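You operate a simulated robot arm through the tools that you are given. There is no shell and no other tool. Be economical: measure what you need, move in short steps, check, and stop when the job is done.

The job below is to be done with a simulated two-armed robot. You get a single attempt, and the scene is never put back.

TASK
Pick up the flour packet from the top of the grain bench with one hand, pass it to the other hand and put it on the top of the sack bench.

Only the result counts: the job must be done as asked and must still hold three seconds after the hand-in. Knocking over, shifting, dropping, spilling or breaking anything else fails it.

THE ROBOT
Two 7-joint arms with two-finger parallel grippers on one trunk, on a base that drives. Base frame: it is fixed to the floor where the robot stands at the start and does not move with it; the origin is under the middle of the robot, x ahead of it, y to its left, z up; the surface under the hand at the start is at about z = 80. Readings come in cm, rad, newtons and seconds.
The left shoulder is at the start at [6.1, 19.8, 107.9], the right one opposite. With the tool pointing down near the work surface each hand reaches from about 30 to 72 cm from the robot's upright axis, wherever it stands, measured 20 degrees to its own side. Places, roughly: top of the sack bench [-90, 460, 70]. Payload 1.57 kg a hand.
The tool frame of a hand sits at the grasp point between the pads (the TCP): z along the fingers, y along the line on which they close. The tips reach 3 cm beyond it. The gripper opens to 11 cm. The fingers are 2.4 cm wide and 1.2 cm thick; the gripper's body (4.8 by 11.2 cm) begins 7.8 cm behind the TCP.
Orientation is told as [roll, pitch, yaw] about the base's x, y, z axes, in that order, counted from this pose: with the fingers straight down and closing along the base's y, the tool's x points along the base's -x, its y along +y and its z along -z.

THE INTERFACE
- The arms move only by the tool nudge_tool. It takes "left_series", "right_series" or both (then of equal length, played together; a hand with none holds still); each is one flat list of numbers, 7 for each row, row after row: the shift along the tool's x, y, z in cm, then the turn, a rotation vector about the tool's x, y, z in rad, then the finger opening in cm, from 0 to 11. In form: [tx, ty, tz, ax, ay, az, hand, tx, ty, tz, ax, ay, az, hand, ...]. A call has 1 to 12 rows; each row shifts and turns the commanded pose from where the row before left it, along the tool's axes as they then stand. Each row takes 0.2 s and may step no farther than 5 cm and 0.15 rad from the row before; otherwise, or with a gripper value out of range, the whole call is refused. Where a pose cannot be reached the arm comes as near as it can. A force on the tool above 40 N (or 10 N above the force at the start of the call, whichever is more), or a blocked arm, ends the call early, and 0.2 s more pass. Each finger travels about 7.2 cm/s and halts on what it meets, pressing with about 34 N; the grip force reading is that of the motor and also rises with nothing between the fingers. The clock runs only during rows and for 0.2 s after the last one: add rows that do not move to give the fingers time. The reply holds the time, the measured pose of the TCP, the force on the tool along the base axes, the opening and the grip force, in the units named above and with some noise, with the torque about the TCP (base axes, N m) and any sound that the robot's microphone picked up.
- Cameras (640 x 400 px; columns grow to the right, rows downward): "scene" is now at [11.37, 1.62, 165.19]; the picture's right is [0.33, -0.94, -0.00], its down [-0.84, -0.30, -0.46] and it looks along [0.44, 0.15, -0.89] (base axes); focal length 286 px, centre (320, 200). "left" rides on the left gripper at [7, -1.6, -14.1] in its tool frame; the picture's right is [0.23, 0.97, 0.00], its down [-0.85, 0.20, -0.48] and it looks along [-0.47, 0.11, 0.88] (tool axes); focal length 222 px, centre (320, 200). "right" rides on the right gripper at [7, 1.6, -14.1] in its tool frame; the picture's right is [-0.23, 0.97, 0.00], its down [-0.85, -0.20, -0.48] and it looks along [-0.47, -0.11, 0.88] (tool axes); focal length 222 px, centre (320, 200). There is no depth. A picture from a camera that has moved, and an enlarged one, comes with that camera's place and axes in the base frame and with its lens. The place of the scene camera against the robot may be out by one fixed shift of up to 2.5 cm in any direction.
- camera(camera): a new picture of that camera. The clock stands still meanwhile.
- lift_body(by): slides the trunk up (or, below 0, down) by that many cm; the arms and the scene camera ride with it, the base frame stays. It gives what a move gives, with no picture.
- base_move(legs): drives the robot by 1 to 6 legs, each [ahead, left, turn to the left] in cm, cm and rad, along the robot's own axes; the way and the turn of a leg run together, so that a leg with both is an arc; at most 150 cm and 3.142 rad a leg. The arms and the cameras ride along, it lands a little off, and it stops where it bumps. It gives what a move gives.
- pan_tilt(pan, tilt): turns the head with the scene camera to pan (to the left, within 1.501 rad either way) and tilt (down, from -0.506 to 1.204), counted from straight ahead of the robot. It gives what a move gives.
- zoom(camera, box): a new picture of the part [left, top, right, bottom] of that camera's present view, enlarged. The clock stands still meanwhile.
- job_done(): hands the job in; it is judged then, once.

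Work in short steps. Places have to be worked out from the pictures, the camera data and where the tool is seen: move nearer, look again, correct. Check each grasp and each placing, and mend what went wrong. You have 120 turns and 88 pictures in all, those below and enlarged ones among them. Open the grippers and draw the arms clear of the work before you hand the job in, unless the task says otherwise; then end with one line.

The tools are called after "Call:" as name(argument=value, ...) on one line, values as JSON. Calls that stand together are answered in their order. nudge_tool: Moves the arms, as the interface text tells. Its arguments: {"type":"object","properties":{"left_series":{"type":"array"},"right_series":{"type":"array"}},"required":[]} The other tools are called the same way: lift_body (by) slides the trunk up or down; base_move (legs) drives the base; pan_tilt (pan, tilt) turns the head that bears the scene camera; camera (camera) takes a picture; zoom (camera, box) takes an enlarged picture of a part of a camera's view; job_done () hands the job in.

At the start:

```text
clock: 0.0
left_tcp_pos: [32.96, 19.35, 110.55]
left_orientation: [0.0, 0.002, 0.001]
left_ft_force: [0.6, -0.2, -0.3]
left_torque: [-0.02, 0.02, -0.04]
left_width: 11.02
left_grasp_force: 0.0
right_tcp_pos: [36.99, -9.23, 111.01]
right_orientation: [-0.001, 0.002, -0.001]
right_ft_force: [-0.3, 0.0, 0.1]
right_torque: [0.0, 0.03, 0.0]
right_width: 10.98
right_grasp_force: 0.1
trunk travel left (down, up): [-67.5, 31.5]
robot x, y, heading: [-0.09, -0.19, -0.001]
head pan, tilt: [0.34, 1.087]
```

scene: 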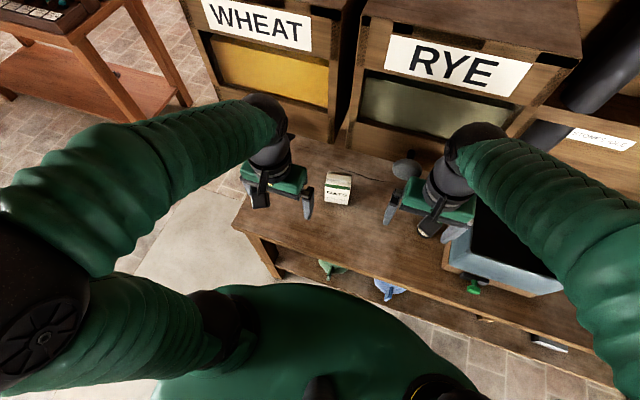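
right: 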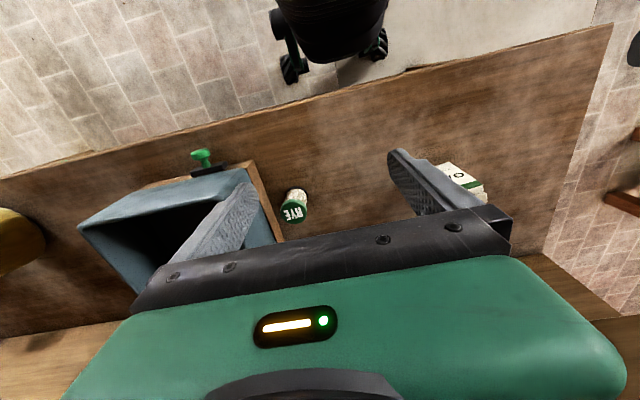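
left: 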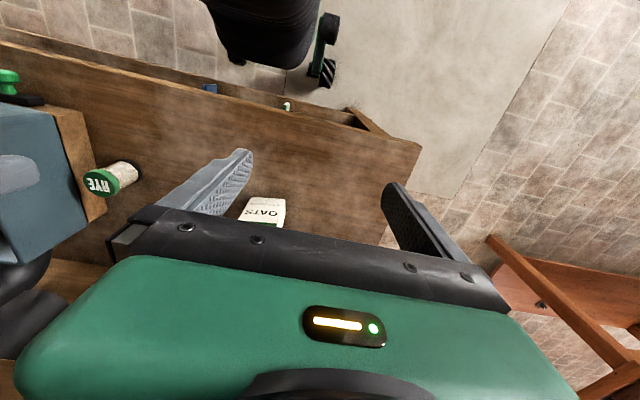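

The bench ahead has an OATS carton and a RYE jar; I need to find the flour packet, so I look closer at the bench with the scene camera.

Call:
zoom(camera="scene", box=[220, 100, 540, 300])

Call:
pan_tilt(pan=-0.5, tilt=0.8)

Call:
camera(camera="scene")

Call:
pan_tilt(pan=1.1, tilt=0.4)

Call:
camera(camera="scene")

```text
2.00 times, centred on (380, 200) of scene
camera zoom: at [11.37, 1.62, 165.19], right [0.33, -0.94, 0.0], down [-0.84, -0.3, -0.46], along [0.44, 0.15, -0.89], focal length 572 px, centre (200, 200)
```

zoom: 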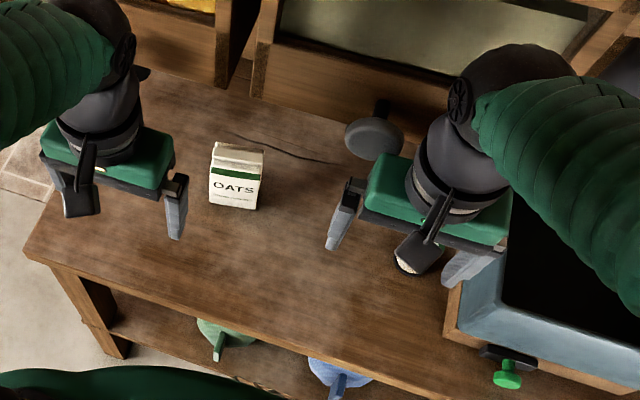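

```text
clock: 1.2
left_tcp_pos: [32.9, 19.35, 110.5]
left_orientation: [0.0, 0.002, 0.002]
left_ft_force: [0.3, -0.1, 0.2]
left_torque: [0.02, 0.02, -0.01]
left_width: 11.03
left_grasp_force: 0.1
right_tcp_pos: [37.1, -9.13, 111.17]
right_orientation: [-0.001, 0.002, -0.001]
right_ft_force: [1.0, 0.5, -0.4]
right_torque: [0.0, 0.01, -0.01]
right_width: 11.01
right_grasp_force: 0.1
trunk travel left (down, up): [-67.5, 31.5]
robot x, y, heading: [0.31, 0.09, -0.0]
head pan, tilt: [-0.499, 0.799]
```

```text
83 pictures are left
camera scene: at [12.42, -4.37, 167.29], right [-0.48, -0.88, 0.0], down [-0.63, 0.34, -0.7], along [0.61, -0.33, -0.72], focal length 286 px, centre (320, 200)
```

scene: 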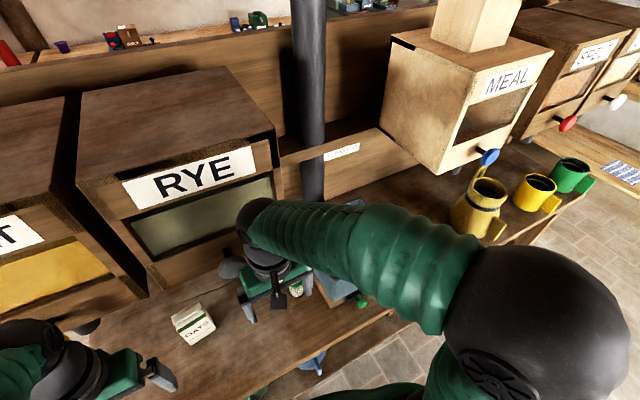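

```text
clock: 2.8
left_tcp_pos: [32.96, 19.37, 110.59]
left_orientation: [0.0, 0.001, -0.001]
left_ft_force: [1.2, 0.1, 0.4]
left_torque: [0.01, 0.05, -0.01]
left_width: 10.99
left_grasp_force: 0.1
right_tcp_pos: [37.04, -9.21, 110.99]
right_orientation: [-0.001, 0.002, -0.001]
right_ft_force: [-0.9, 0.1, 0.7]
right_torque: [0.02, 0.02, -0.02]
right_width: 10.98
right_grasp_force: 0.1
trunk travel left (down, up): [-67.5, 31.5]
robot x, y, heading: [0.07, -0.38, -0.0]
head pan, tilt: [1.1, 0.4]
```

```text
82 pictures are left
camera scene: at [9.52, 7.75, 170.8], right [0.89, -0.45, 0.0], down [-0.18, -0.35, -0.92], along [0.42, 0.82, -0.39], focal length 286 px, centre (320, 200)
```

scene: 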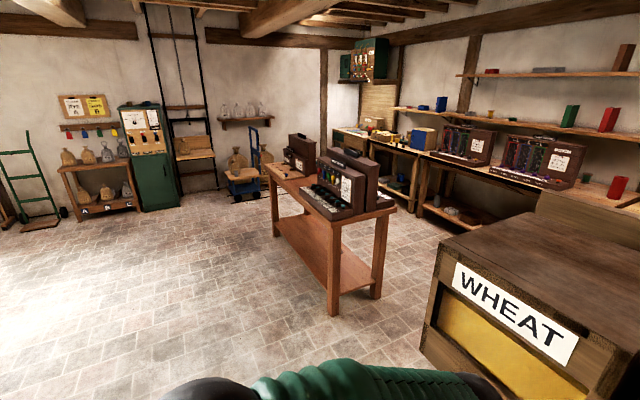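

The sack bench with sacks on it is the table at far left. Now I look at the rest of the grain bench and read the carton's label.

Call:
zoom(camera="scene", box=[40, 120, 200, 220])

Call:
pan_tilt(pan=-1.1, tilt=0.5)

Call:
camera(camera="scene")

Call:
zoom(camera="left", box=[60, 120, 300, 270])

Call:
pan_tilt(pan=0.0, tilt=0.9)

Call:
camera(camera="scene")

```text
4.00 times, centred on (120, 170) of scene
camera zoom: at [9.52, 7.75, 170.8], right [0.89, -0.45, 0.0], down [-0.18, -0.35, -0.92], along [0.42, 0.82, -0.39], focal length 1144 px, centre (1120, 320)
```

zoom: 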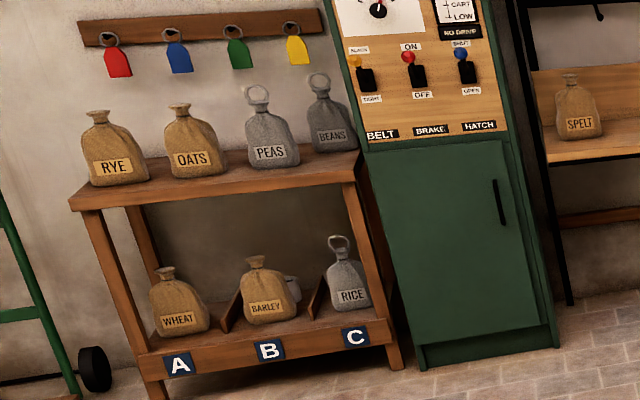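

```text
clock: 4.9
left_tcp_pos: [32.8, 19.31, 110.53]
left_orientation: [0.001, 0.002, 0.0]
left_ft_force: [0.2, 0.4, 0.3]
left_torque: [0.0, -0.01, 0.01]
left_width: 10.98
left_grasp_force: 0.1
right_tcp_pos: [36.99, -9.22, 111.04]
right_orientation: [0.0, 0.002, -0.001]
right_ft_force: [-0.1, -0.4, 1.3]
right_torque: [0.0, -0.04, -0.03]
right_width: 10.99
right_grasp_force: 0.1
trunk travel left (down, up): [-67.5, 31.5]
robot x, y, heading: [-0.29, 0.01, -0.003]
head pan, tilt: [-1.1, 0.499]
```

```text
80 pictures are left
camera scene: at [9.47, -8.62, 169.89], right [-0.89, -0.45, 0.0], down [-0.22, 0.43, -0.88], along [0.4, -0.78, -0.48], focal length 286 px, centre (320, 200)
```

scene: 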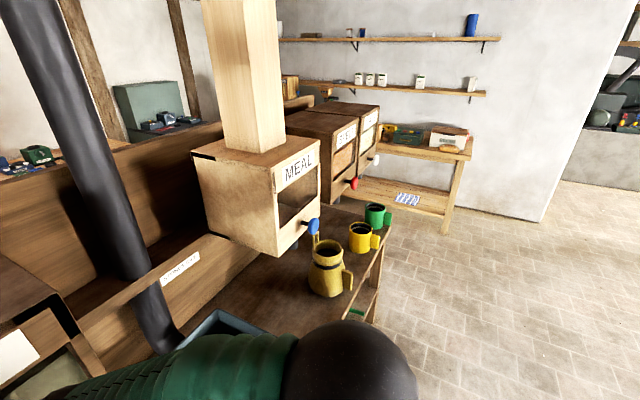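

```text
2.67 times, centred on (180, 195) of left
camera zoom: at [25.85, 17.67, 124.74], right [-0.23, 0.97, 0.0], down [0.86, 0.2, 0.48], along [0.47, 0.11, -0.88], focal length 592 px, centre (693, 213)
```

zoom: 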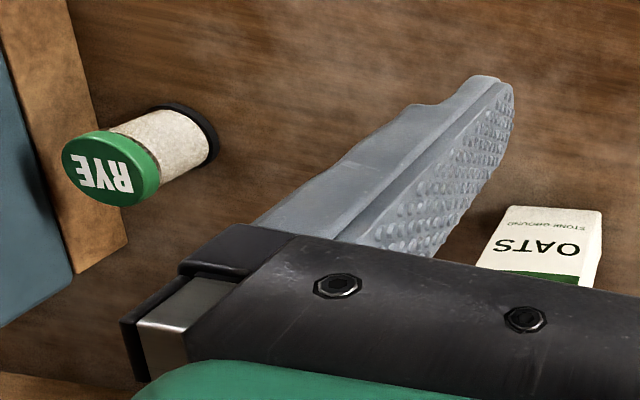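

```text
clock: 6.2
left_tcp_pos: [32.88, 19.3, 110.65]
left_orientation: [0.001, 0.002, 0.0]
left_ft_force: [0.9, 0.6, -0.4]
left_torque: [0.0, -0.02, -0.01]
left_width: 10.99
left_grasp_force: 0.2
right_tcp_pos: [37.03, -9.2, 111.06]
right_orientation: [-0.002, 0.001, -0.001]
right_ft_force: [-0.2, -0.2, -0.1]
right_torque: [-0.02, -0.01, 0.01]
right_width: 11.01
right_grasp_force: 0.0
trunk travel left (down, up): [-67.5, 31.5]
robot x, y, heading: [-0.09, 0.05, -0.002]
head pan, tilt: [0.0, 0.901]
```

```text
78 pictures are left
camera scene: at [12.87, -0.52, 166.5], right [0.0, -1.0, 0.0], down [-0.78, 0.0, -0.62], along [0.62, 0.0, -0.78], focal length 286 px, centre (320, 200)
```

scene: 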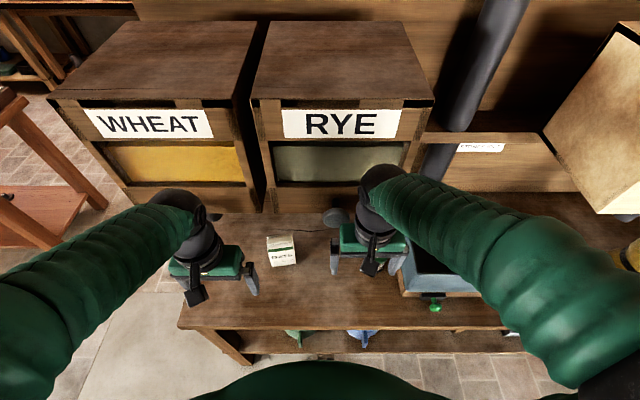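

The "OATS – stone ground" carton is the flour packet, around [56, 11, 80–90]. I bring the left hand toward it, staying high, for a centred view.

Call:
nudge_tool(left_series=[-3.5, -3.5, 0, 0, 0, 0, 11, -3.5, -3.5, 0, 0, 0, 0, 11])

Call:
camera(camera="left")

Call:
zoom(camera="scene", box=[200, 200, 360, 300])

Call:
zoom(camera="right", box=[380, 120, 540, 220])

```text
clock: 6.8
left_tcp_pos: [40.17, 11.83, 110.14]
left_orientation: [0.002, 0.003, 0.003]
left_ft_force: [0.0, -0.1, -0.1]
left_torque: [0.04, 0.02, 0.02]
left_width: 11.0
left_grasp_force: 0.0
right_tcp_pos: [37.26, -9.29, 110.98]
right_orientation: [0.003, 0.004, 0.001]
right_ft_force: [0.8, 0.1, 0.0]
right_torque: [0.02, -0.03, -0.03]
right_width: 11.0
right_grasp_force: 0.1
trunk travel left (down, up): [-67.5, 31.5]
robot x, y, heading: [-0.18, 0.21, -0.003]
head pan, tilt: [0.0, 0.901]
```

```text
77 pictures are left
camera left: at [33.15, 10.19, 124.49], right [-0.23, 0.97, 0.0], down [0.86, 0.2, 0.48], along [0.46, 0.11, -0.88], focal length 222 px, centre (320, 200)
```

left: 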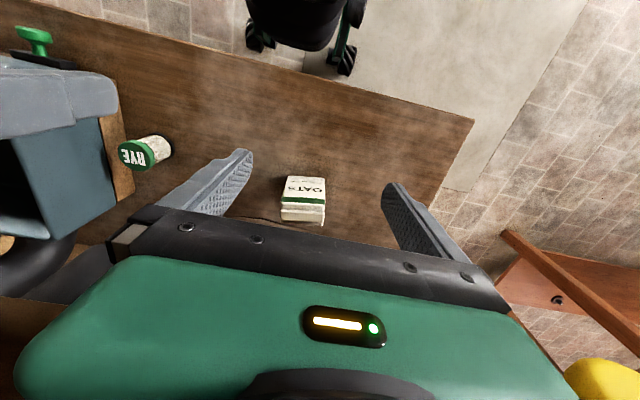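

```text
4.00 times, centred on (280, 250) of scene
camera zoom: at [13.33, -0.81, 166.46], right [0.0, -1.0, 0.0], down [-0.79, 0.0, -0.62], along [0.62, 0.0, -0.79], focal length 1144 px, centre (480, 0)
```

zoom: 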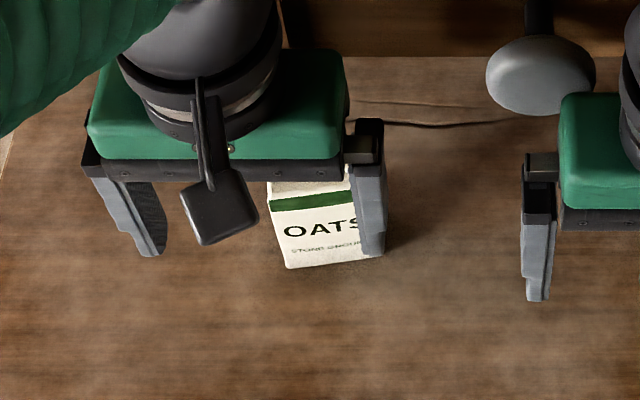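

```text
4.00 times, centred on (460, 170) of right
camera zoom: at [30.29, -7.74, 125.13], right [0.23, 0.97, 0.0], down [0.86, -0.2, 0.48], along [0.46, -0.11, -0.88], focal length 888 px, centre (-240, 320)
```

zoom: 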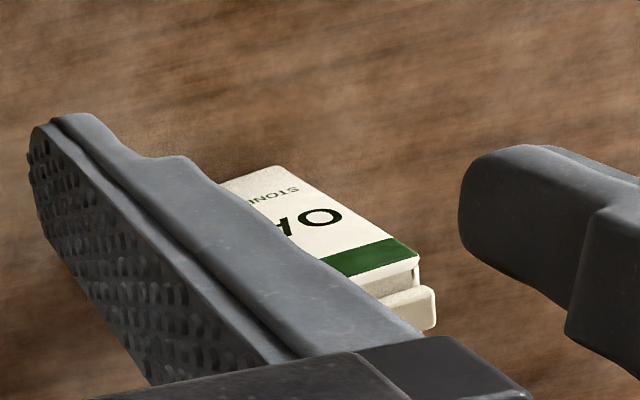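

The packet has a folded top. I enlarge it to measure it.

Call:
zoom(camera="left", box=[250, 160, 346, 220])

```text
6.67 times, centred on (298, 190) of left
camera zoom: at [33.15, 10.19, 124.49], right [-0.23, 0.97, 0.0], down [0.86, 0.2, 0.48], along [0.46, 0.11, -0.88], focal length 1481 px, centre (467, 267)
```

zoom: 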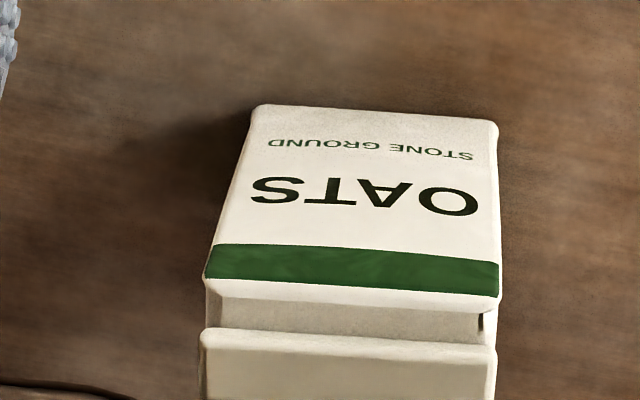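

Packet: front face about x≈51–52, y 7.7–15.5, z 80–92, yawed ≈+0.17. I'll grip it across its depth, so I turn the left hand about its axis by 1.4 rad at height.

Call:
nudge_tool(left_series=[0, 0, 0, 0, 0, 0.15, 11, 0, 0, 0, 0, 0, 0.15, 11, 0, 0, 0, 0, 0, 0.15, 11, 0, 0, 0, 0, 0, 0.15, 11, 0, 0, 0, 0, 0, 0.15, 11, 0, 0, 0, 0, 0, 0.15, 11, 0, 0, 0, 0, 0, 0.15, 11, 0, 0, 0, 0, 0, 0.15, 11, 0, 0, 0, 0, 0, 0.15, 11, 0, 0, 0, 0, 0, 0.055, 11])

Call:
camera(camera="left")

Call:
camera(camera="scene")

```text
clock: 9.0
left_tcp_pos: [39.38, 12.32, 110.45]
left_orientation: [0.001, -0.002, -1.408]
left_ft_force: [-17.3, 6.5, 0.8]
left_torque: [-0.42, -1.12, 0.43]
left_width: 9.59
left_grasp_force: 0.1
right_tcp_pos: [36.59, -9.06, 111.31]
right_orientation: [-0.002, -0.003, -0.001]
right_ft_force: [-0.2, 0.2, -0.8]
right_torque: [-0.03, -0.01, 0.01]
right_width: 10.99
right_grasp_force: 0.0
trunk travel left (down, up): [-67.5, 31.5]
robot x, y, heading: [-0.19, -0.18, 0.004]
head pan, tilt: [0.0, 0.901]
```

```text
73 pictures are left
camera left: at [36.52, 18.94, 124.73], right [0.92, 0.38, 0.0], down [0.33, -0.81, 0.48], along [0.18, -0.44, -0.88], focal length 222 px, centre (320, 200)
```

left: 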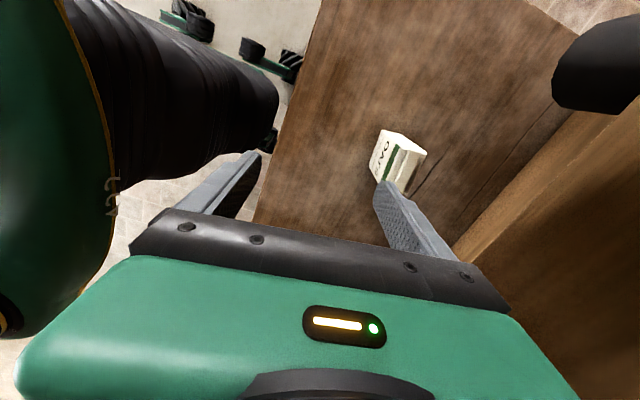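

```text
72 pictures are left
camera scene: at [12.24, -0.1, 166.54], right [0.0, -1.0, 0.0], down [-0.78, 0.0, -0.62], along [0.62, 0.0, -0.78], focal length 286 px, centre (320, 200)
```

scene: 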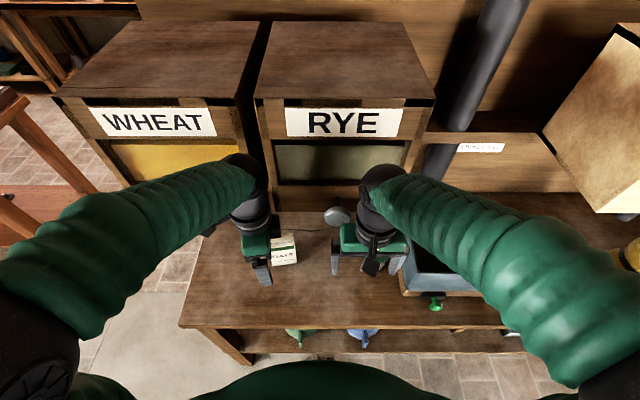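

The left hand feels 17 N and one finger is pushed in: something is touching it. I zoom before moving further.

Call:
zoom(camera="scene", box=[190, 140, 430, 290])

Call:
camera(camera="right")

```text
2.67 times, centred on (310, 215) of scene
camera zoom: at [12.24, -0.1, 166.54], right [0.0, -1.0, 0.0], down [-0.78, 0.0, -0.62], along [0.62, 0.0, -0.78], focal length 763 px, centre (347, 160)
```

zoom: 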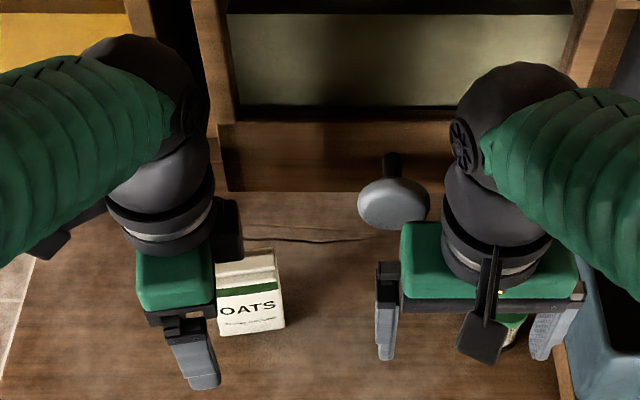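

```text
70 pictures are left
camera right: at [29.56, -7.31, 125.34], right [0.23, 0.97, 0.0], down [0.85, -0.2, 0.48], along [0.47, -0.11, -0.88], focal length 222 px, centre (320, 200)
```

right: 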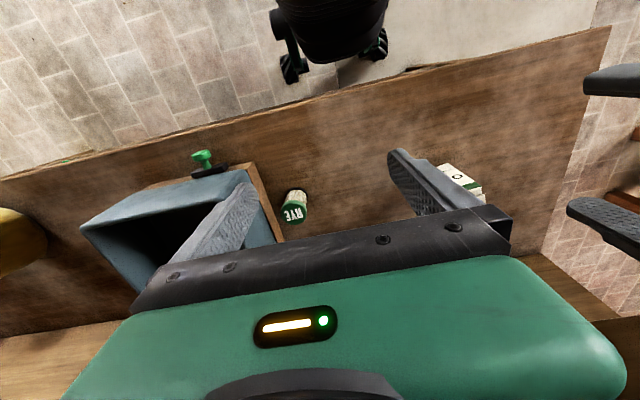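

Nothing obvious touches the left fingers. I hold still one row to see whether the force is only a transient.

Call:
nudge_tool(left_series=[0, 0, 0, 0, 0, 0, 11, 0, 0, 0, 0, 0, 0, 11])

Call:
zoom(camera="left", box=[0, 100, 480, 400])

```text
clock: 9.6
left_tcp_pos: [39.42, 12.19, 110.57]
left_orientation: [0.001, -0.002, -1.405]
left_ft_force: [-17.3, 3.4, -0.4]
left_torque: [-0.3, -1.16, 0.23]
left_width: 9.56
left_grasp_force: 0.0
right_tcp_pos: [36.57, -9.08, 111.17]
right_orientation: [-0.002, -0.003, 0.0]
right_ft_force: [0.1, 0.3, 0.4]
right_torque: [-0.03, 0.03, -0.01]
right_width: 11.02
right_grasp_force: 0.2
trunk travel left (down, up): [-67.5, 31.5]
robot x, y, heading: [0.35, 0.09, 0.004]
head pan, tilt: [0.0, 0.901]
```

```text
1.33 times, centred on (240, 250) of left
camera zoom: at [36.54, 18.86, 124.74], right [0.92, 0.38, 0.0], down [0.34, -0.81, 0.48], along [0.19, -0.44, -0.88], focal length 296 px, centre (427, 133)
```

zoom: 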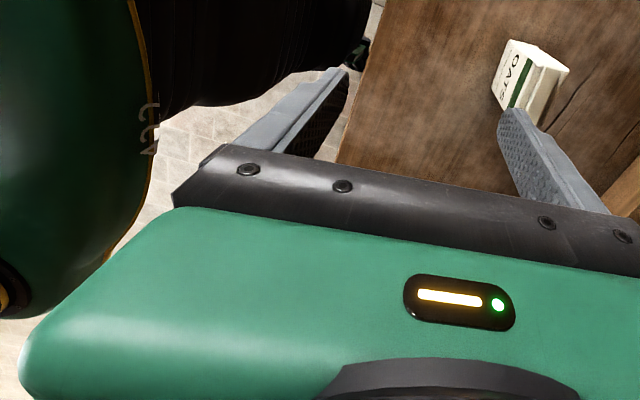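

The contact is steady at the far (+x) side, so the hopper probably overhangs closer than I thought. I back the left hand off 4 cm, then drive back 20 cm to see the hopper and bench with parallax.

Call:
nudge_tool(left_series=[0, -2, 0, 0, 0, 0, 11, 0, -2, 0, 0, 0, 0, 11])

Call:
base_move(legs=[[-25, 0, 0]])

Call:
camera(camera="scene")

Call:
camera(camera="left")

```text
clock: 10.2
left_tcp_pos: [35.64, 11.37, 110.63]
left_orientation: [0.005, -0.002, -1.405]
left_ft_force: [-0.1, -0.8, 0.3]
left_torque: [-0.04, -0.05, 0.01]
left_width: 11.01
left_grasp_force: 0.0
right_tcp_pos: [36.94, -9.15, 111.17]
right_orientation: [0.001, -0.002, 0.001]
right_ft_force: [0.4, -0.1, 0.0]
right_torque: [-0.01, -0.02, 0.02]
right_width: 11.0
right_grasp_force: 0.1
trunk travel left (down, up): [-67.5, 31.5]
robot x, y, heading: [0.23, -0.06, 0.0]
head pan, tilt: [0.0, 0.901]
```

```text
clock: 12.1
left_tcp_pos: [11.01, 11.57, 110.49]
left_orientation: [-0.004, -0.001, -1.401]
left_ft_force: [-0.9, -0.2, -0.1]
left_torque: [0.02, -0.02, -0.02]
left_width: 11.0
left_grasp_force: 0.1
right_tcp_pos: [12.13, -9.11, 110.96]
right_orientation: [-0.001, 0.004, 0.003]
right_ft_force: [0.4, 0.4, 0.4]
right_torque: [-0.01, -0.01, 0.02]
right_width: 11.0
right_grasp_force: 0.0
trunk travel left (down, up): [-67.5, 31.5]
robot x, y, heading: [-24.62, 0.05, 0.004]
head pan, tilt: [0.0, 0.901]
```

```text
68 pictures are left
camera scene: at [-11.77, -0.49, 166.47], right [0.0, -1.0, 0.0], down [-0.79, 0.0, -0.62], along [0.62, 0.0, -0.79], focal length 286 px, centre (320, 200)
```

scene: 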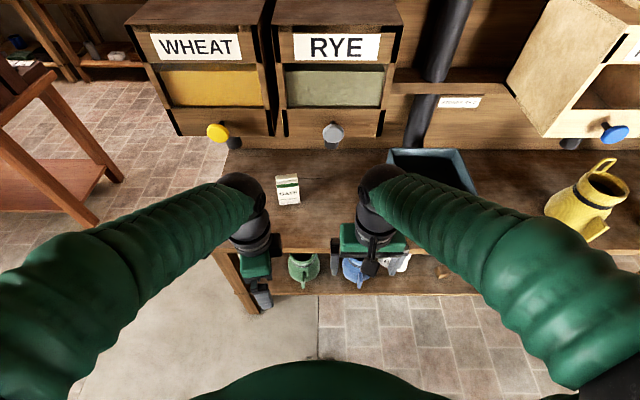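

```text
67 pictures are left
camera left: at [8.13, 18.18, 124.72], right [0.92, 0.39, 0.0], down [0.34, -0.81, 0.48], along [0.18, -0.44, -0.88], focal length 222 px, centre (320, 200)
```

left: 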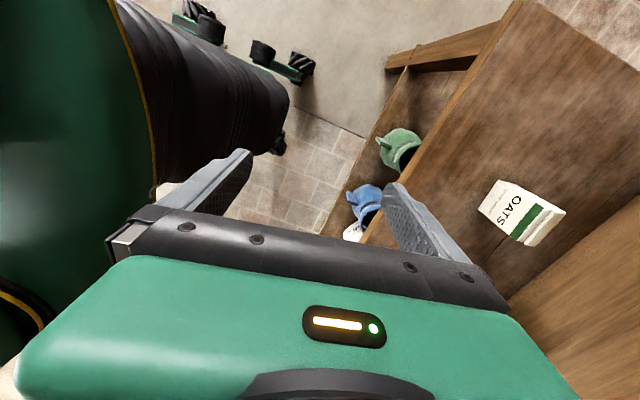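

Parallax shows the hoppers overhang: lip at x≈47–49, z≈116, with knobs at x≈43, z≈122, and the packet stands underneath. So I'll reach in from the front with the left hand pitched ~30° below horizontal. I now turn it back (to yaw +0.17) and pitch it, away from the bench.

Call:
nudge_tool(left_series=[0, 4, 0, 0, 0, 0, 11, 0, 4, 0, 0, 0, 0, 11, 0, 4, 0, 0, 0, 0, 11, 0, 0, 0, 0, 0, -0.143, 11, 0, 0, 0, 0, 0, -0.143, 11, 0, 0, 0, 0, 0, -0.143, 11, 0, 0, 0, 0, 0, -0.143, 11, 0, 0, 0, 0, 0, -0.143, 11, 0, 0, 0, 0, 0, -0.143, 11, 0, 0, 0, 0, 0, -0.143, 11, 0, 0, 0, 0, 0, -0.143, 11, 0, 0, 0, 0, 0, -0.143, 11])

Call:
nudge_tool(left_series=[0, 0, 0, 0, 0, -0.143, 11, 0, 0, 0, 0, 0, -0.143, 11, 0, 0, 0, 0, -0.1496, 0, 11, 0, 0, 0, 0, -0.1496, 0, 11, 0, 0, 0, 0, -0.1496, 0, 11, 0, 0, 0, 0, -0.1496, 0, 11, 0, 0, 0, 0, -0.1496, 0, 11, 0, 0, 0, 0, -0.1496, 0, 11, 0, 0, 0, 0, -0.1496, 0, 11])

Call:
camera(camera="scene")

Call:
camera(camera="left")

```text
clock: 14.7
left_tcp_pos: [22.51, 13.43, 110.52]
left_orientation: [0.0, -0.001, -0.112]
left_ft_force: [-0.4, -0.8, 0.3]
left_torque: [0.01, -0.01, 0.04]
left_width: 11.02
left_grasp_force: 0.1
right_tcp_pos: [12.08, -9.07, 111.15]
right_orientation: [-0.002, 0.0, 0.003]
right_ft_force: [-0.1, 0.0, -0.4]
right_torque: [-0.02, -0.02, 0.02]
right_width: 10.98
right_grasp_force: 0.1
trunk travel left (down, up): [-67.5, 31.5]
robot x, y, heading: [-25.27, -0.35, 0.002]
head pan, tilt: [0.0, 0.901]
```

```text
clock: 16.6
left_tcp_pos: [23.6, 13.04, 110.79]
left_orientation: [0.001, -1.047, 0.168]
left_ft_force: [0.2, 0.1, 0.7]
left_torque: [0.01, 0.01, -0.07]
left_width: 11.0
left_grasp_force: 0.0
left hand out of reach, approached as far as the arm can: row 9
right_tcp_pos: [12.02, -9.02, 111.12]
right_orientation: [-0.001, 0.001, 0.004]
right_ft_force: [0.2, -0.8, -0.6]
right_torque: [0.02, 0.01, 0.01]
right_width: 11.02
right_grasp_force: 0.1
trunk travel left (down, up): [-67.5, 31.5]
robot x, y, heading: [-24.94, 0.43, 0.005]
head pan, tilt: [0.0, 0.901]
```

```text
66 pictures are left
camera scene: at [-11.95, -0.62, 166.49], right [0.0, -1.0, 0.0], down [-0.79, 0.0, -0.62], along [0.62, 0.0, -0.79], focal length 286 px, centre (320, 200)
```

scene: 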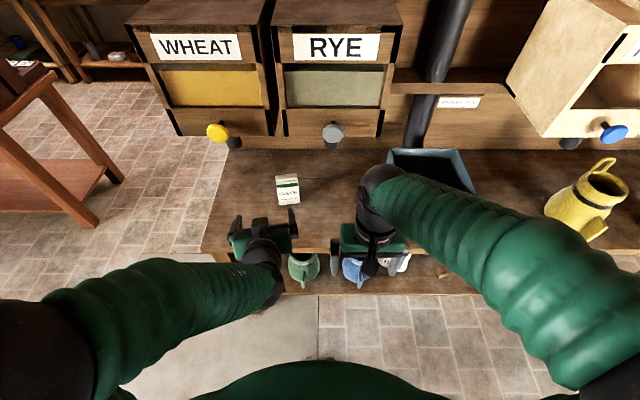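

```text
65 pictures are left
camera left: at [8.28, 8.72, 111.84], right [-0.28, 0.94, -0.2], down [-0.02, 0.2, 0.98], along [0.96, 0.28, -0.04], focal length 222 px, centre (320, 200)
```

left: 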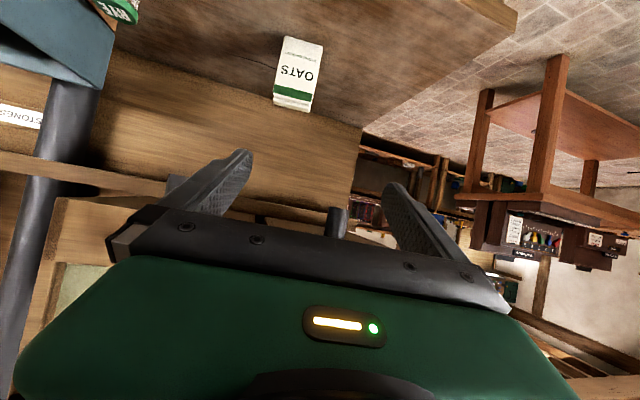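

The left hand is posed well. I raise the right hand 12 cm in preparation for lowering the trunk, and zoom on the packet to refine its place.

Call:
nudge_tool(right_series=[0, 0, -4, 0, 0, 0, 11, 0, 0, -4, 0, 0, 0, 11, 0, 0, -4, 0, 0, 0, 11])

Call:
lift_body(by=-20)

Call:
camera(camera="left")

Call:
zoom(camera="left", box=[220, 40, 380, 140])

```text
clock: 17.4
left_tcp_pos: [23.55, 13.16, 110.76]
left_orientation: [0.001, -1.046, 0.174]
left_ft_force: [1.4, -1.3, 0.1]
left_torque: [0.02, -0.02, -0.01]
left_width: 10.98
left_grasp_force: 0.1
right_tcp_pos: [11.83, -9.3, 122.98]
right_orientation: [0.0, 0.0, 0.002]
right_ft_force: [0.2, 0.1, -0.2]
right_torque: [-0.02, 0.0, 0.01]
right_width: 11.01
right_grasp_force: 0.1
trunk travel left (down, up): [-67.5, 31.5]
robot x, y, heading: [-25.43, -0.21, 0.005]
head pan, tilt: [0.0, 0.901]
```

```text
clock: 19.6
left_tcp_pos: [23.56, 13.24, 90.89]
left_orientation: [0.002, -1.045, 0.171]
left_ft_force: [-0.6, -0.8, 0.7]
left_torque: [-0.02, -0.01, 0.02]
left_width: 11.03
left_grasp_force: 0.1
right_tcp_pos: [11.73, -9.23, 103.13]
right_orientation: [-0.002, 0.0, 0.003]
right_ft_force: [-0.2, 0.1, -0.3]
right_torque: [0.03, 0.02, -0.02]
right_width: 10.98
right_grasp_force: 0.0
trunk travel left (down, up): [-47.5, 51.5]
robot x, y, heading: [-25.19, 0.04, 0.005]
head pan, tilt: [0.0, 0.901]
```

```text
64 pictures are left
camera left: at [8.2, 8.77, 91.9], right [-0.28, 0.94, -0.2], down [-0.02, 0.2, 0.98], along [0.96, 0.28, -0.04], focal length 222 px, centre (320, 200)
```

left: 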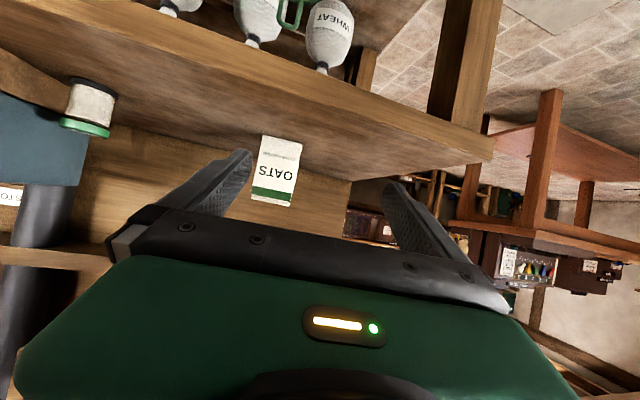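

```text
4.00 times, centred on (300, 90) of left
camera zoom: at [8.2, 8.77, 91.9], right [-0.28, 0.94, -0.2], down [-0.02, 0.2, 0.98], along [0.96, 0.28, -0.04], focal length 888 px, centre (400, 640)
```

zoom: 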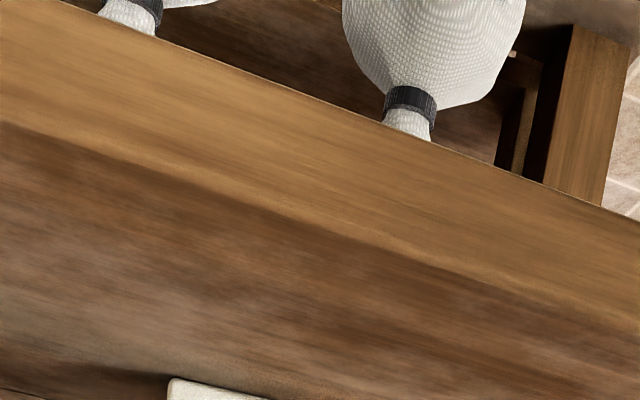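

The packet front is at about x 52–53, y 7.9–15.4. I drive 20 cm forward so the left tips stop ~5 cm short of it.

Call:
base_move(legs=[[20, 0, 0]])

Call:
camera(camera="left")

Call:
camera(camera="scene")

```text
clock: 21.2
left_tcp_pos: [43.1, 13.17, 90.75]
left_orientation: [0.002, -1.044, 0.17]
left_ft_force: [-0.1, -0.3, -0.7]
left_torque: [0.04, 0.01, -0.02]
left_width: 11.0
left_grasp_force: 0.0
right_tcp_pos: [31.45, -9.12, 102.97]
right_orientation: [0.0, 0.002, 0.003]
right_ft_force: [0.7, 0.4, 0.8]
right_torque: [0.02, 0.04, 0.03]
right_width: 11.01
right_grasp_force: 0.1
trunk travel left (down, up): [-47.5, 51.5]
robot x, y, heading: [-5.41, -0.25, 0.003]
head pan, tilt: [0.0, 0.901]
```

```text
62 pictures are left
camera left: at [27.78, 8.88, 91.87], right [-0.28, 0.94, -0.2], down [-0.02, 0.2, 0.98], along [0.96, 0.28, -0.04], focal length 222 px, centre (320, 200)
```

left: 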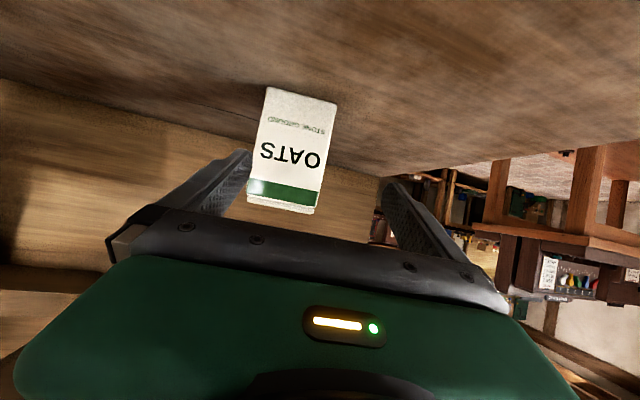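

```text
61 pictures are left
camera scene: at [7.43, -0.44, 146.5], right [0.0, -1.0, 0.0], down [-0.78, 0.0, -0.62], along [0.62, 0.0, -0.78], focal length 286 px, centre (320, 200)
```

scene: 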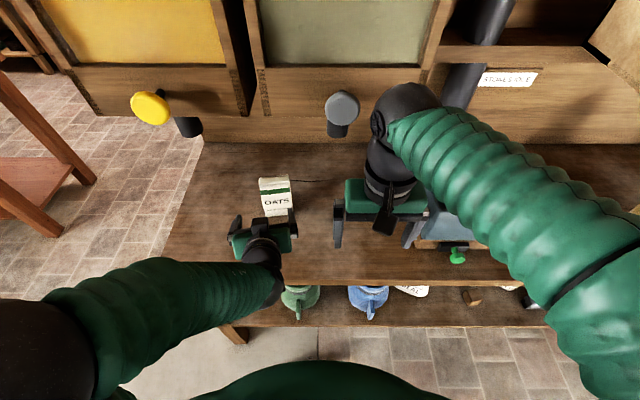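

Front centre of the packet is ≈(52.2, 11.7), yaw ≈0.2. I lower the hand 6.2 cm and shift 3 cm right, then check alignment.

Call:
nudge_tool(left_series=[2.68, -1.5, 1.55, 0, 0, 0, 11, 2.68, -1.5, 1.55, 0, 0, 0, 11])

Call:
camera(camera="left")

```text
clock: 21.8
left_tcp_pos: [43.84, 10.06, 84.52]
left_orientation: [0.004, -1.044, 0.172]
left_ft_force: [0.7, 0.4, -0.5]
left_torque: [0.01, 0.0, 0.01]
left_width: 10.99
left_grasp_force: 0.1
right_tcp_pos: [31.43, -9.21, 102.96]
right_orientation: [0.0, 0.004, 0.003]
right_ft_force: [0.7, -0.1, -0.5]
right_torque: [0.02, -0.02, 0.02]
right_width: 11.0
right_grasp_force: 0.0
trunk travel left (down, up): [-47.5, 51.5]
robot x, y, heading: [-5.43, -0.21, 0.002]
head pan, tilt: [0.0, 0.901]
```

```text
60 pictures are left
camera left: at [28.53, 5.8, 85.64], right [-0.28, 0.94, -0.19], down [-0.02, 0.2, 0.98], along [0.96, 0.28, -0.04], focal length 222 px, centre (320, 200)
```

left: 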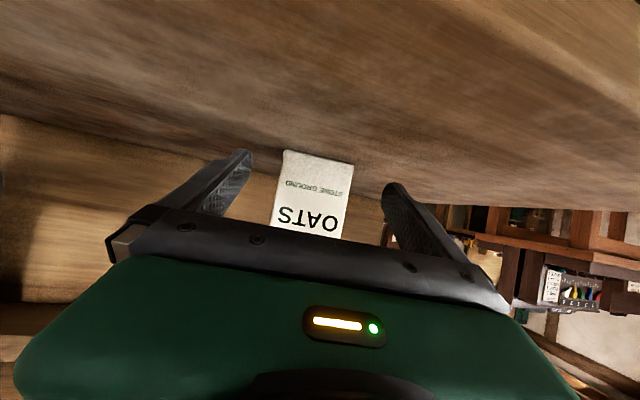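

Well centred between the fingers. I move 10 cm straight forward (horizontally).

Call:
nudge_tool(left_series=[-1.25, 0, 2.165, 0, 0, 0, 11, -1.25, 0, 2.165, 0, 0, 0, 11, -1.25, 0, 2.165, 0, 0, 0, 11, -1.25, 0, 2.165, 0, 0, 0, 11])

Call:
camera(camera="left")

Call:
zoom(camera="scene", box=[190, 140, 350, 240])

```text
clock: 22.8
left_tcp_pos: [53.3, 11.85, 84.58]
left_orientation: [0.002, -1.044, 0.173]
left_ft_force: [-0.7, -0.9, -0.6]
left_torque: [0.03, 0.0, -0.02]
left_width: 10.97
left_grasp_force: 0.1
right_tcp_pos: [31.37, -9.07, 102.96]
right_orientation: [0.0, 0.001, 0.004]
right_ft_force: [-0.1, -0.4, -0.5]
right_torque: [0.01, -0.01, 0.02]
right_width: 10.98
right_grasp_force: 0.1
trunk travel left (down, up): [-47.5, 51.5]
robot x, y, heading: [-4.94, 0.23, 0.004]
head pan, tilt: [0.0, 0.901]
```

```text
59 pictures are left
camera left: at [38.03, 7.61, 85.68], right [-0.28, 0.94, -0.2], down [-0.02, 0.2, 0.98], along [0.96, 0.28, -0.04], focal length 222 px, centre (320, 200)
```

left: 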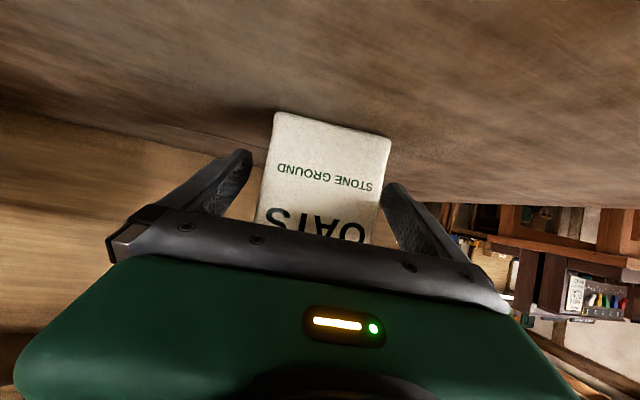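

```text
4.00 times, centred on (270, 190) of scene
camera zoom: at [7.6, -0.44, 146.48], right [0.0, -1.0, 0.0], down [-0.79, 0.0, -0.62], along [0.62, 0.0, -0.79], focal length 1144 px, centre (520, 240)
```

zoom: 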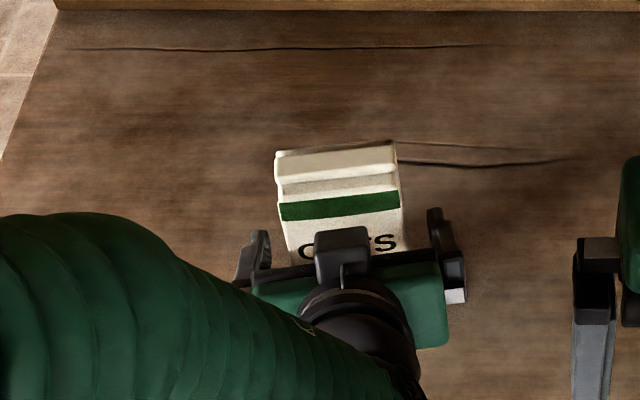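

The fingers straddle the packet, but only just past the front face. I advance 1.7 cm with a slight yaw, then close.

Call:
nudge_tool(left_series=[-0.85, 0, 1.47, -0.035, 0, -0.02, 11, 0, 0, 0, 0, 0, 0, 11, 0, 0, 0, 0, 0, 0, 6.5, 0, 0, 0, 0, 0, 0, 6.5, 0, 0, 0, 0, 0, 0, 6.5])

Call:
camera(camera="left")

```text
clock: 24.0
left_tcp_pos: [55.05, 12.4, 84.76]
left_orientation: [0.001, -1.048, 0.21]
left_ft_force: [-0.5, -1.2, 3.0]
left_torque: [-0.27, -0.17, -0.04]
left_width: 7.99
left_grasp_force: 34.0
right_tcp_pos: [31.22, -9.09, 103.07]
right_orientation: [-0.001, -0.001, 0.005]
right_ft_force: [-0.2, 0.4, -0.2]
right_torque: [0.01, 0.02, -0.03]
right_width: 10.99
right_grasp_force: 0.1
trunk travel left (down, up): [-47.5, 51.5]
robot x, y, heading: [-5.44, 0.57, 0.003]
head pan, tilt: [0.0, 0.901]
```

```text
57 pictures are left
camera left: at [39.84, 7.41, 85.77], right [-0.32, 0.93, -0.2], down [-0.03, 0.2, 0.98], along [0.95, 0.32, -0.04], focal length 222 px, centre (320, 200)
```

left: 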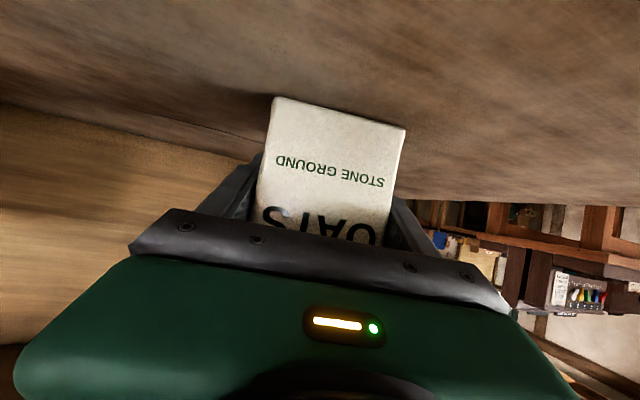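

Grip is firm at 8.0 cm. I lift 5 cm and check the load.

Call:
nudge_tool(left_series=[-1.3, 0, -0.75, 0, 0, 0, 6, -1.5, 0, -0.87, 0, 0, 0, 6, -1.5, 0, -0.87, 0, 0, 0, 6, 0, 0, 0, 0, 0, 0, 6])

Call:
camera(camera="scene")

```text
clock: 25.0
left_tcp_pos: [55.19, 12.41, 89.43]
left_orientation: [0.002, -1.046, 0.211]
left_ft_force: [1.0, 0.0, -3.7]
left_torque: [-0.01, -0.04, 0.02]
left_width: 7.99
left_grasp_force: 34.3
right_tcp_pos: [31.28, -9.09, 103.07]
right_orientation: [-0.001, 0.002, 0.004]
right_ft_force: [-0.2, -0.3, 0.0]
right_torque: [0.01, 0.03, 0.0]
right_width: 11.0
right_grasp_force: 0.1
trunk travel left (down, up): [-47.5, 51.5]
robot x, y, heading: [-5.49, 0.19, 0.006]
head pan, tilt: [0.0, 0.901]
```

```text
56 pictures are left
camera scene: at [7.56, -0.46, 146.48], right [0.0, -1.0, 0.0], down [-0.79, 0.0, -0.62], along [0.62, 0.0, -0.79], focal length 286 px, centre (320, 200)
```

scene: 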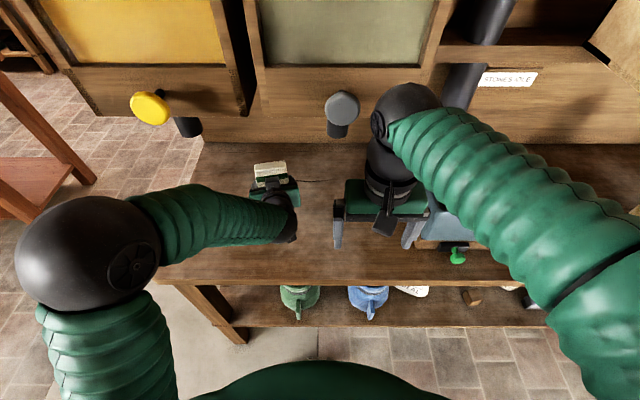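

Lifted with ~4 N load. I back the robot away 30 cm from the bench.

Call:
base_move(legs=[[-30, 0, 0]])

Call:
pan_tilt(pan=0.0, tilt=0.9)

Call:
camera(camera="scene")

```text
clock: 27.1
left_tcp_pos: [24.38, 12.67, 89.51]
left_orientation: [0.001, -1.045, 0.22]
left_ft_force: [-0.8, -0.4, -4.5]
left_torque: [0.01, -0.08, 0.02]
left_width: 7.98
left_grasp_force: 33.6
right_tcp_pos: [0.67, -9.05, 103.12]
right_orientation: [0.001, -0.001, 0.011]
right_ft_force: [0.4, 0.8, -0.4]
right_torque: [-0.01, 0.01, 0.02]
right_width: 10.97
right_grasp_force: 0.1
trunk travel left (down, up): [-47.5, 51.5]
robot x, y, heading: [-36.24, -0.1, 0.014]
head pan, tilt: [0.0, 0.901]
```

```text
clock: 27.7
left_tcp_pos: [24.09, 12.64, 89.69]
left_orientation: [0.002, -1.048, 0.219]
left_ft_force: [-0.5, -0.6, -4.0]
left_torque: [0.02, -0.04, -0.01]
left_width: 8.0
left_grasp_force: 33.8
right_tcp_pos: [0.51, -9.13, 103.07]
right_orientation: [-0.002, 0.0, 0.011]
right_ft_force: [-0.1, 0.6, 0.1]
right_torque: [0.02, -0.01, 0.01]
right_width: 11.0
right_grasp_force: 0.1
trunk travel left (down, up): [-47.5, 51.5]
robot x, y, heading: [-35.97, -0.24, 0.012]
head pan, tilt: [0.0, 0.901]
```

```text
55 pictures are left
camera scene: at [-23.24, -0.63, 146.49], right [0.01, -1.0, 0.0], down [-0.78, -0.01, -0.62], along [0.62, 0.01, -0.78], focal length 286 px, centre (320, 200)
```

scene: 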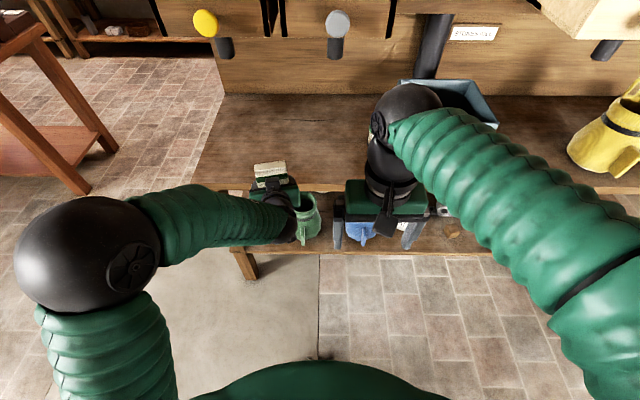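

Both clear of the bench. For the handover I move the right hand up, forward and to the right first (with matching yaw), then bring the left hand nearer to the centre.

Call:
nudge_tool(right_series=[-3.6, -1.2, -1.5, 0, 0, 0, 11, -3.6, -1.2, -1.5, 0, 0, 0, 11, -3.6, -1.2, -1.5, 0, 0, 0, 11, -3.6, -1.2, -1.5, 0, 0, 0, 11, -3.6, -1.2, -1.5, 0, 0, 0, 11, -3.6, -1.2, -1.5, 0, 0, 0, 11, 0, 0, 0, 0, 0, -0.105, 11, 0, 0, 0, 0, 0, -0.105, 11])

Call:
nudge_tool(left_series=[1.25, -2, -2.165, 0, 0, 0, 6, 1.25, -2, -2.165, 0, 0, 0, 6, 1.25, -2, -2.165, 0, 0, 0, 6, 1.25, -2, -2.165, 0, 0, 0, 6])

Call:
camera(camera="scene")

Call:
camera(camera="right")

```text
clock: 29.5
left_tcp_pos: [24.31, 12.7, 89.6]
left_orientation: [0.0, -1.044, 0.219]
left_ft_force: [0.3, -0.1, -4.5]
left_torque: [0.05, -0.04, -0.02]
left_width: 7.99
left_grasp_force: 33.9
right_tcp_pos: [19.82, -15.09, 111.05]
right_orientation: [0.0, 0.002, 0.224]
right_ft_force: [-0.4, 0.2, -0.1]
right_torque: [-0.01, 0.01, 0.0]
right_width: 10.99
right_grasp_force: 0.2
right hand out of reach, approached as far as the arm can: row 6
trunk travel left (down, up): [-47.5, 51.5]
robot x, y, heading: [-36.29, -0.1, 0.012]
head pan, tilt: [0.0, 0.901]
```

```text
clock: 30.5
left_tcp_pos: [16.24, 2.7, 89.69]
left_orientation: [0.007, -1.049, 0.218]
left_ft_force: [-0.1, -0.2, -4.2]
left_torque: [0.0, -0.04, 0.04]
left_width: 8.0
left_grasp_force: 34.3
right_tcp_pos: [19.58, -15.19, 111.12]
right_orientation: [0.0, 0.0, 0.222]
right_ft_force: [0.5, -0.5, -0.5]
right_torque: [-0.02, -0.02, -0.02]
right_width: 11.02
right_grasp_force: 0.1
trunk travel left (down, up): [-47.5, 51.5]
robot x, y, heading: [-36.06, -0.46, 0.012]
head pan, tilt: [0.0, 0.901]
```

```text
54 pictures are left
camera scene: at [-23.2, -0.83, 146.49], right [0.01, -1.0, 0.0], down [-0.79, -0.01, -0.62], along [0.62, 0.01, -0.79], focal length 286 px, centre (320, 200)
```

scene: 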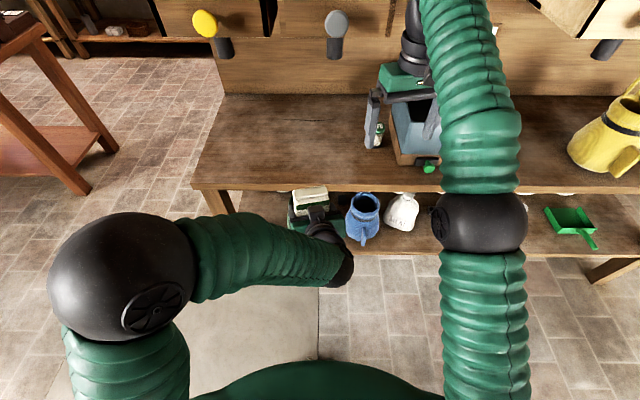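

```text
53 pictures are left
camera right: at [12.38, -15.21, 125.18], right [0.01, 1.0, 0.0], down [0.88, -0.01, 0.48], along [0.48, 0.0, -0.88], focal length 222 px, centre (320, 200)
```

right: 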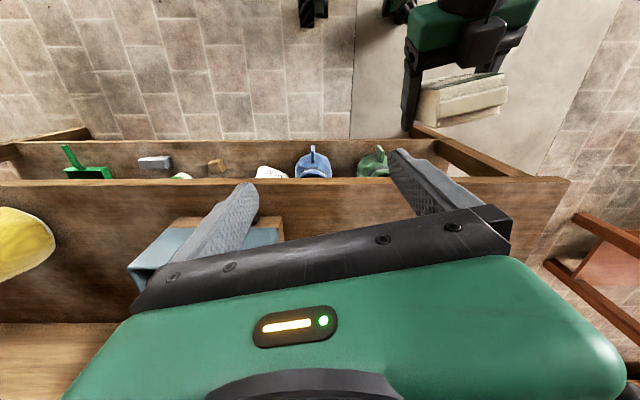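

I zoom with the right camera on the held packet to locate its top and depth.

Call:
zoom(camera="right", box=[390, 50, 534, 140])

```text
4.44 times, centred on (462, 95) of right
camera zoom: at [12.38, -15.21, 125.18], right [0.01, 1.0, 0.0], down [0.88, -0.01, 0.48], along [0.48, 0.0, -0.88], focal length 987 px, centre (-311, 667)
```

zoom: 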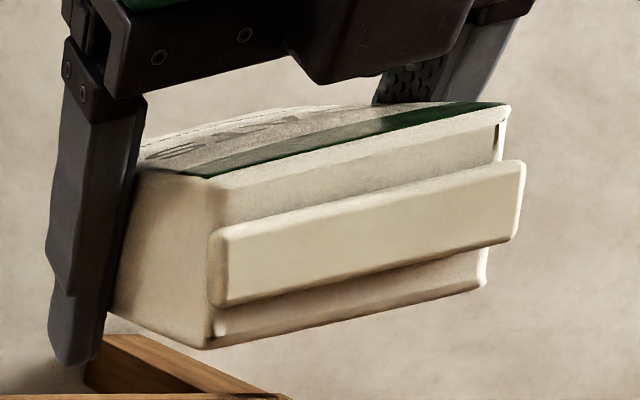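

Packet centre ≈(15.3, 2.5), depth ≈4.4, top ≈97. I move the right hand over it, staying high, and re-read.

Call:
nudge_tool(right_series=[0, 3.6, 0, 0, 0, 0, 11, 0, 3.6, 0, 0, 0, 0, 11, 0, 3.6, 0, 0, 0, 0, 11, 0, 3.6, 0, 0, 0, 0, 11, 0, 3.6, 0, 0, 0, 0, 11])

Call:
camera(camera="right")

Call:
camera(camera="scene")

```text
clock: 31.7
left_tcp_pos: [16.24, 2.83, 89.56]
left_orientation: [0.0, -1.043, 0.221]
left_ft_force: [-0.5, -0.6, -4.5]
left_torque: [-0.01, -0.08, 0.0]
left_width: 7.98
left_grasp_force: 34.4
right_tcp_pos: [15.11, 2.11, 110.73]
right_orientation: [0.0, -0.003, 0.221]
right_ft_force: [1.0, 0.4, -0.3]
right_torque: [0.0, -0.02, 0.01]
right_width: 11.0
right_grasp_force: 0.0
right hand out of reach, approached as far as the arm can: row 4
trunk travel left (down, up): [-47.5, 51.5]
robot x, y, heading: [-36.2, -0.28, 0.014]
head pan, tilt: [0.0, 0.901]
```

```text
51 pictures are left
camera right: at [7.91, 2.22, 124.86], right [0.01, 1.0, 0.0], down [0.88, -0.01, 0.48], along [0.48, 0.0, -0.88], focal length 222 px, centre (320, 200)
```

right: 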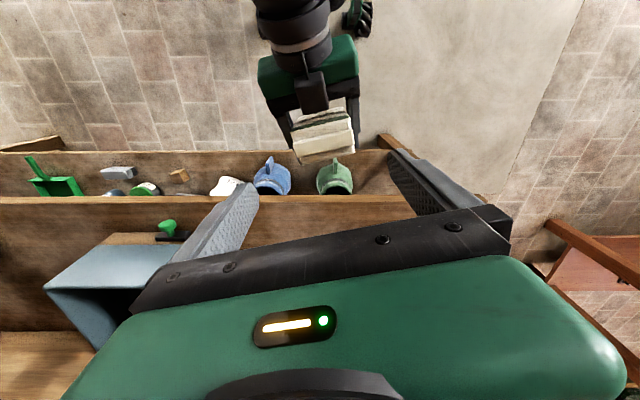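

```text
50 pictures are left
camera scene: at [-23.15, -0.44, 146.48], right [0.01, -1.0, 0.0], down [-0.79, -0.01, -0.62], along [0.62, 0.01, -0.79], focal length 286 px, centre (320, 200)
```

scene: 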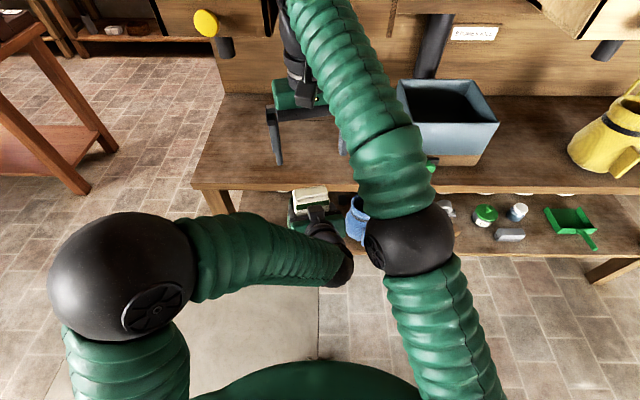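

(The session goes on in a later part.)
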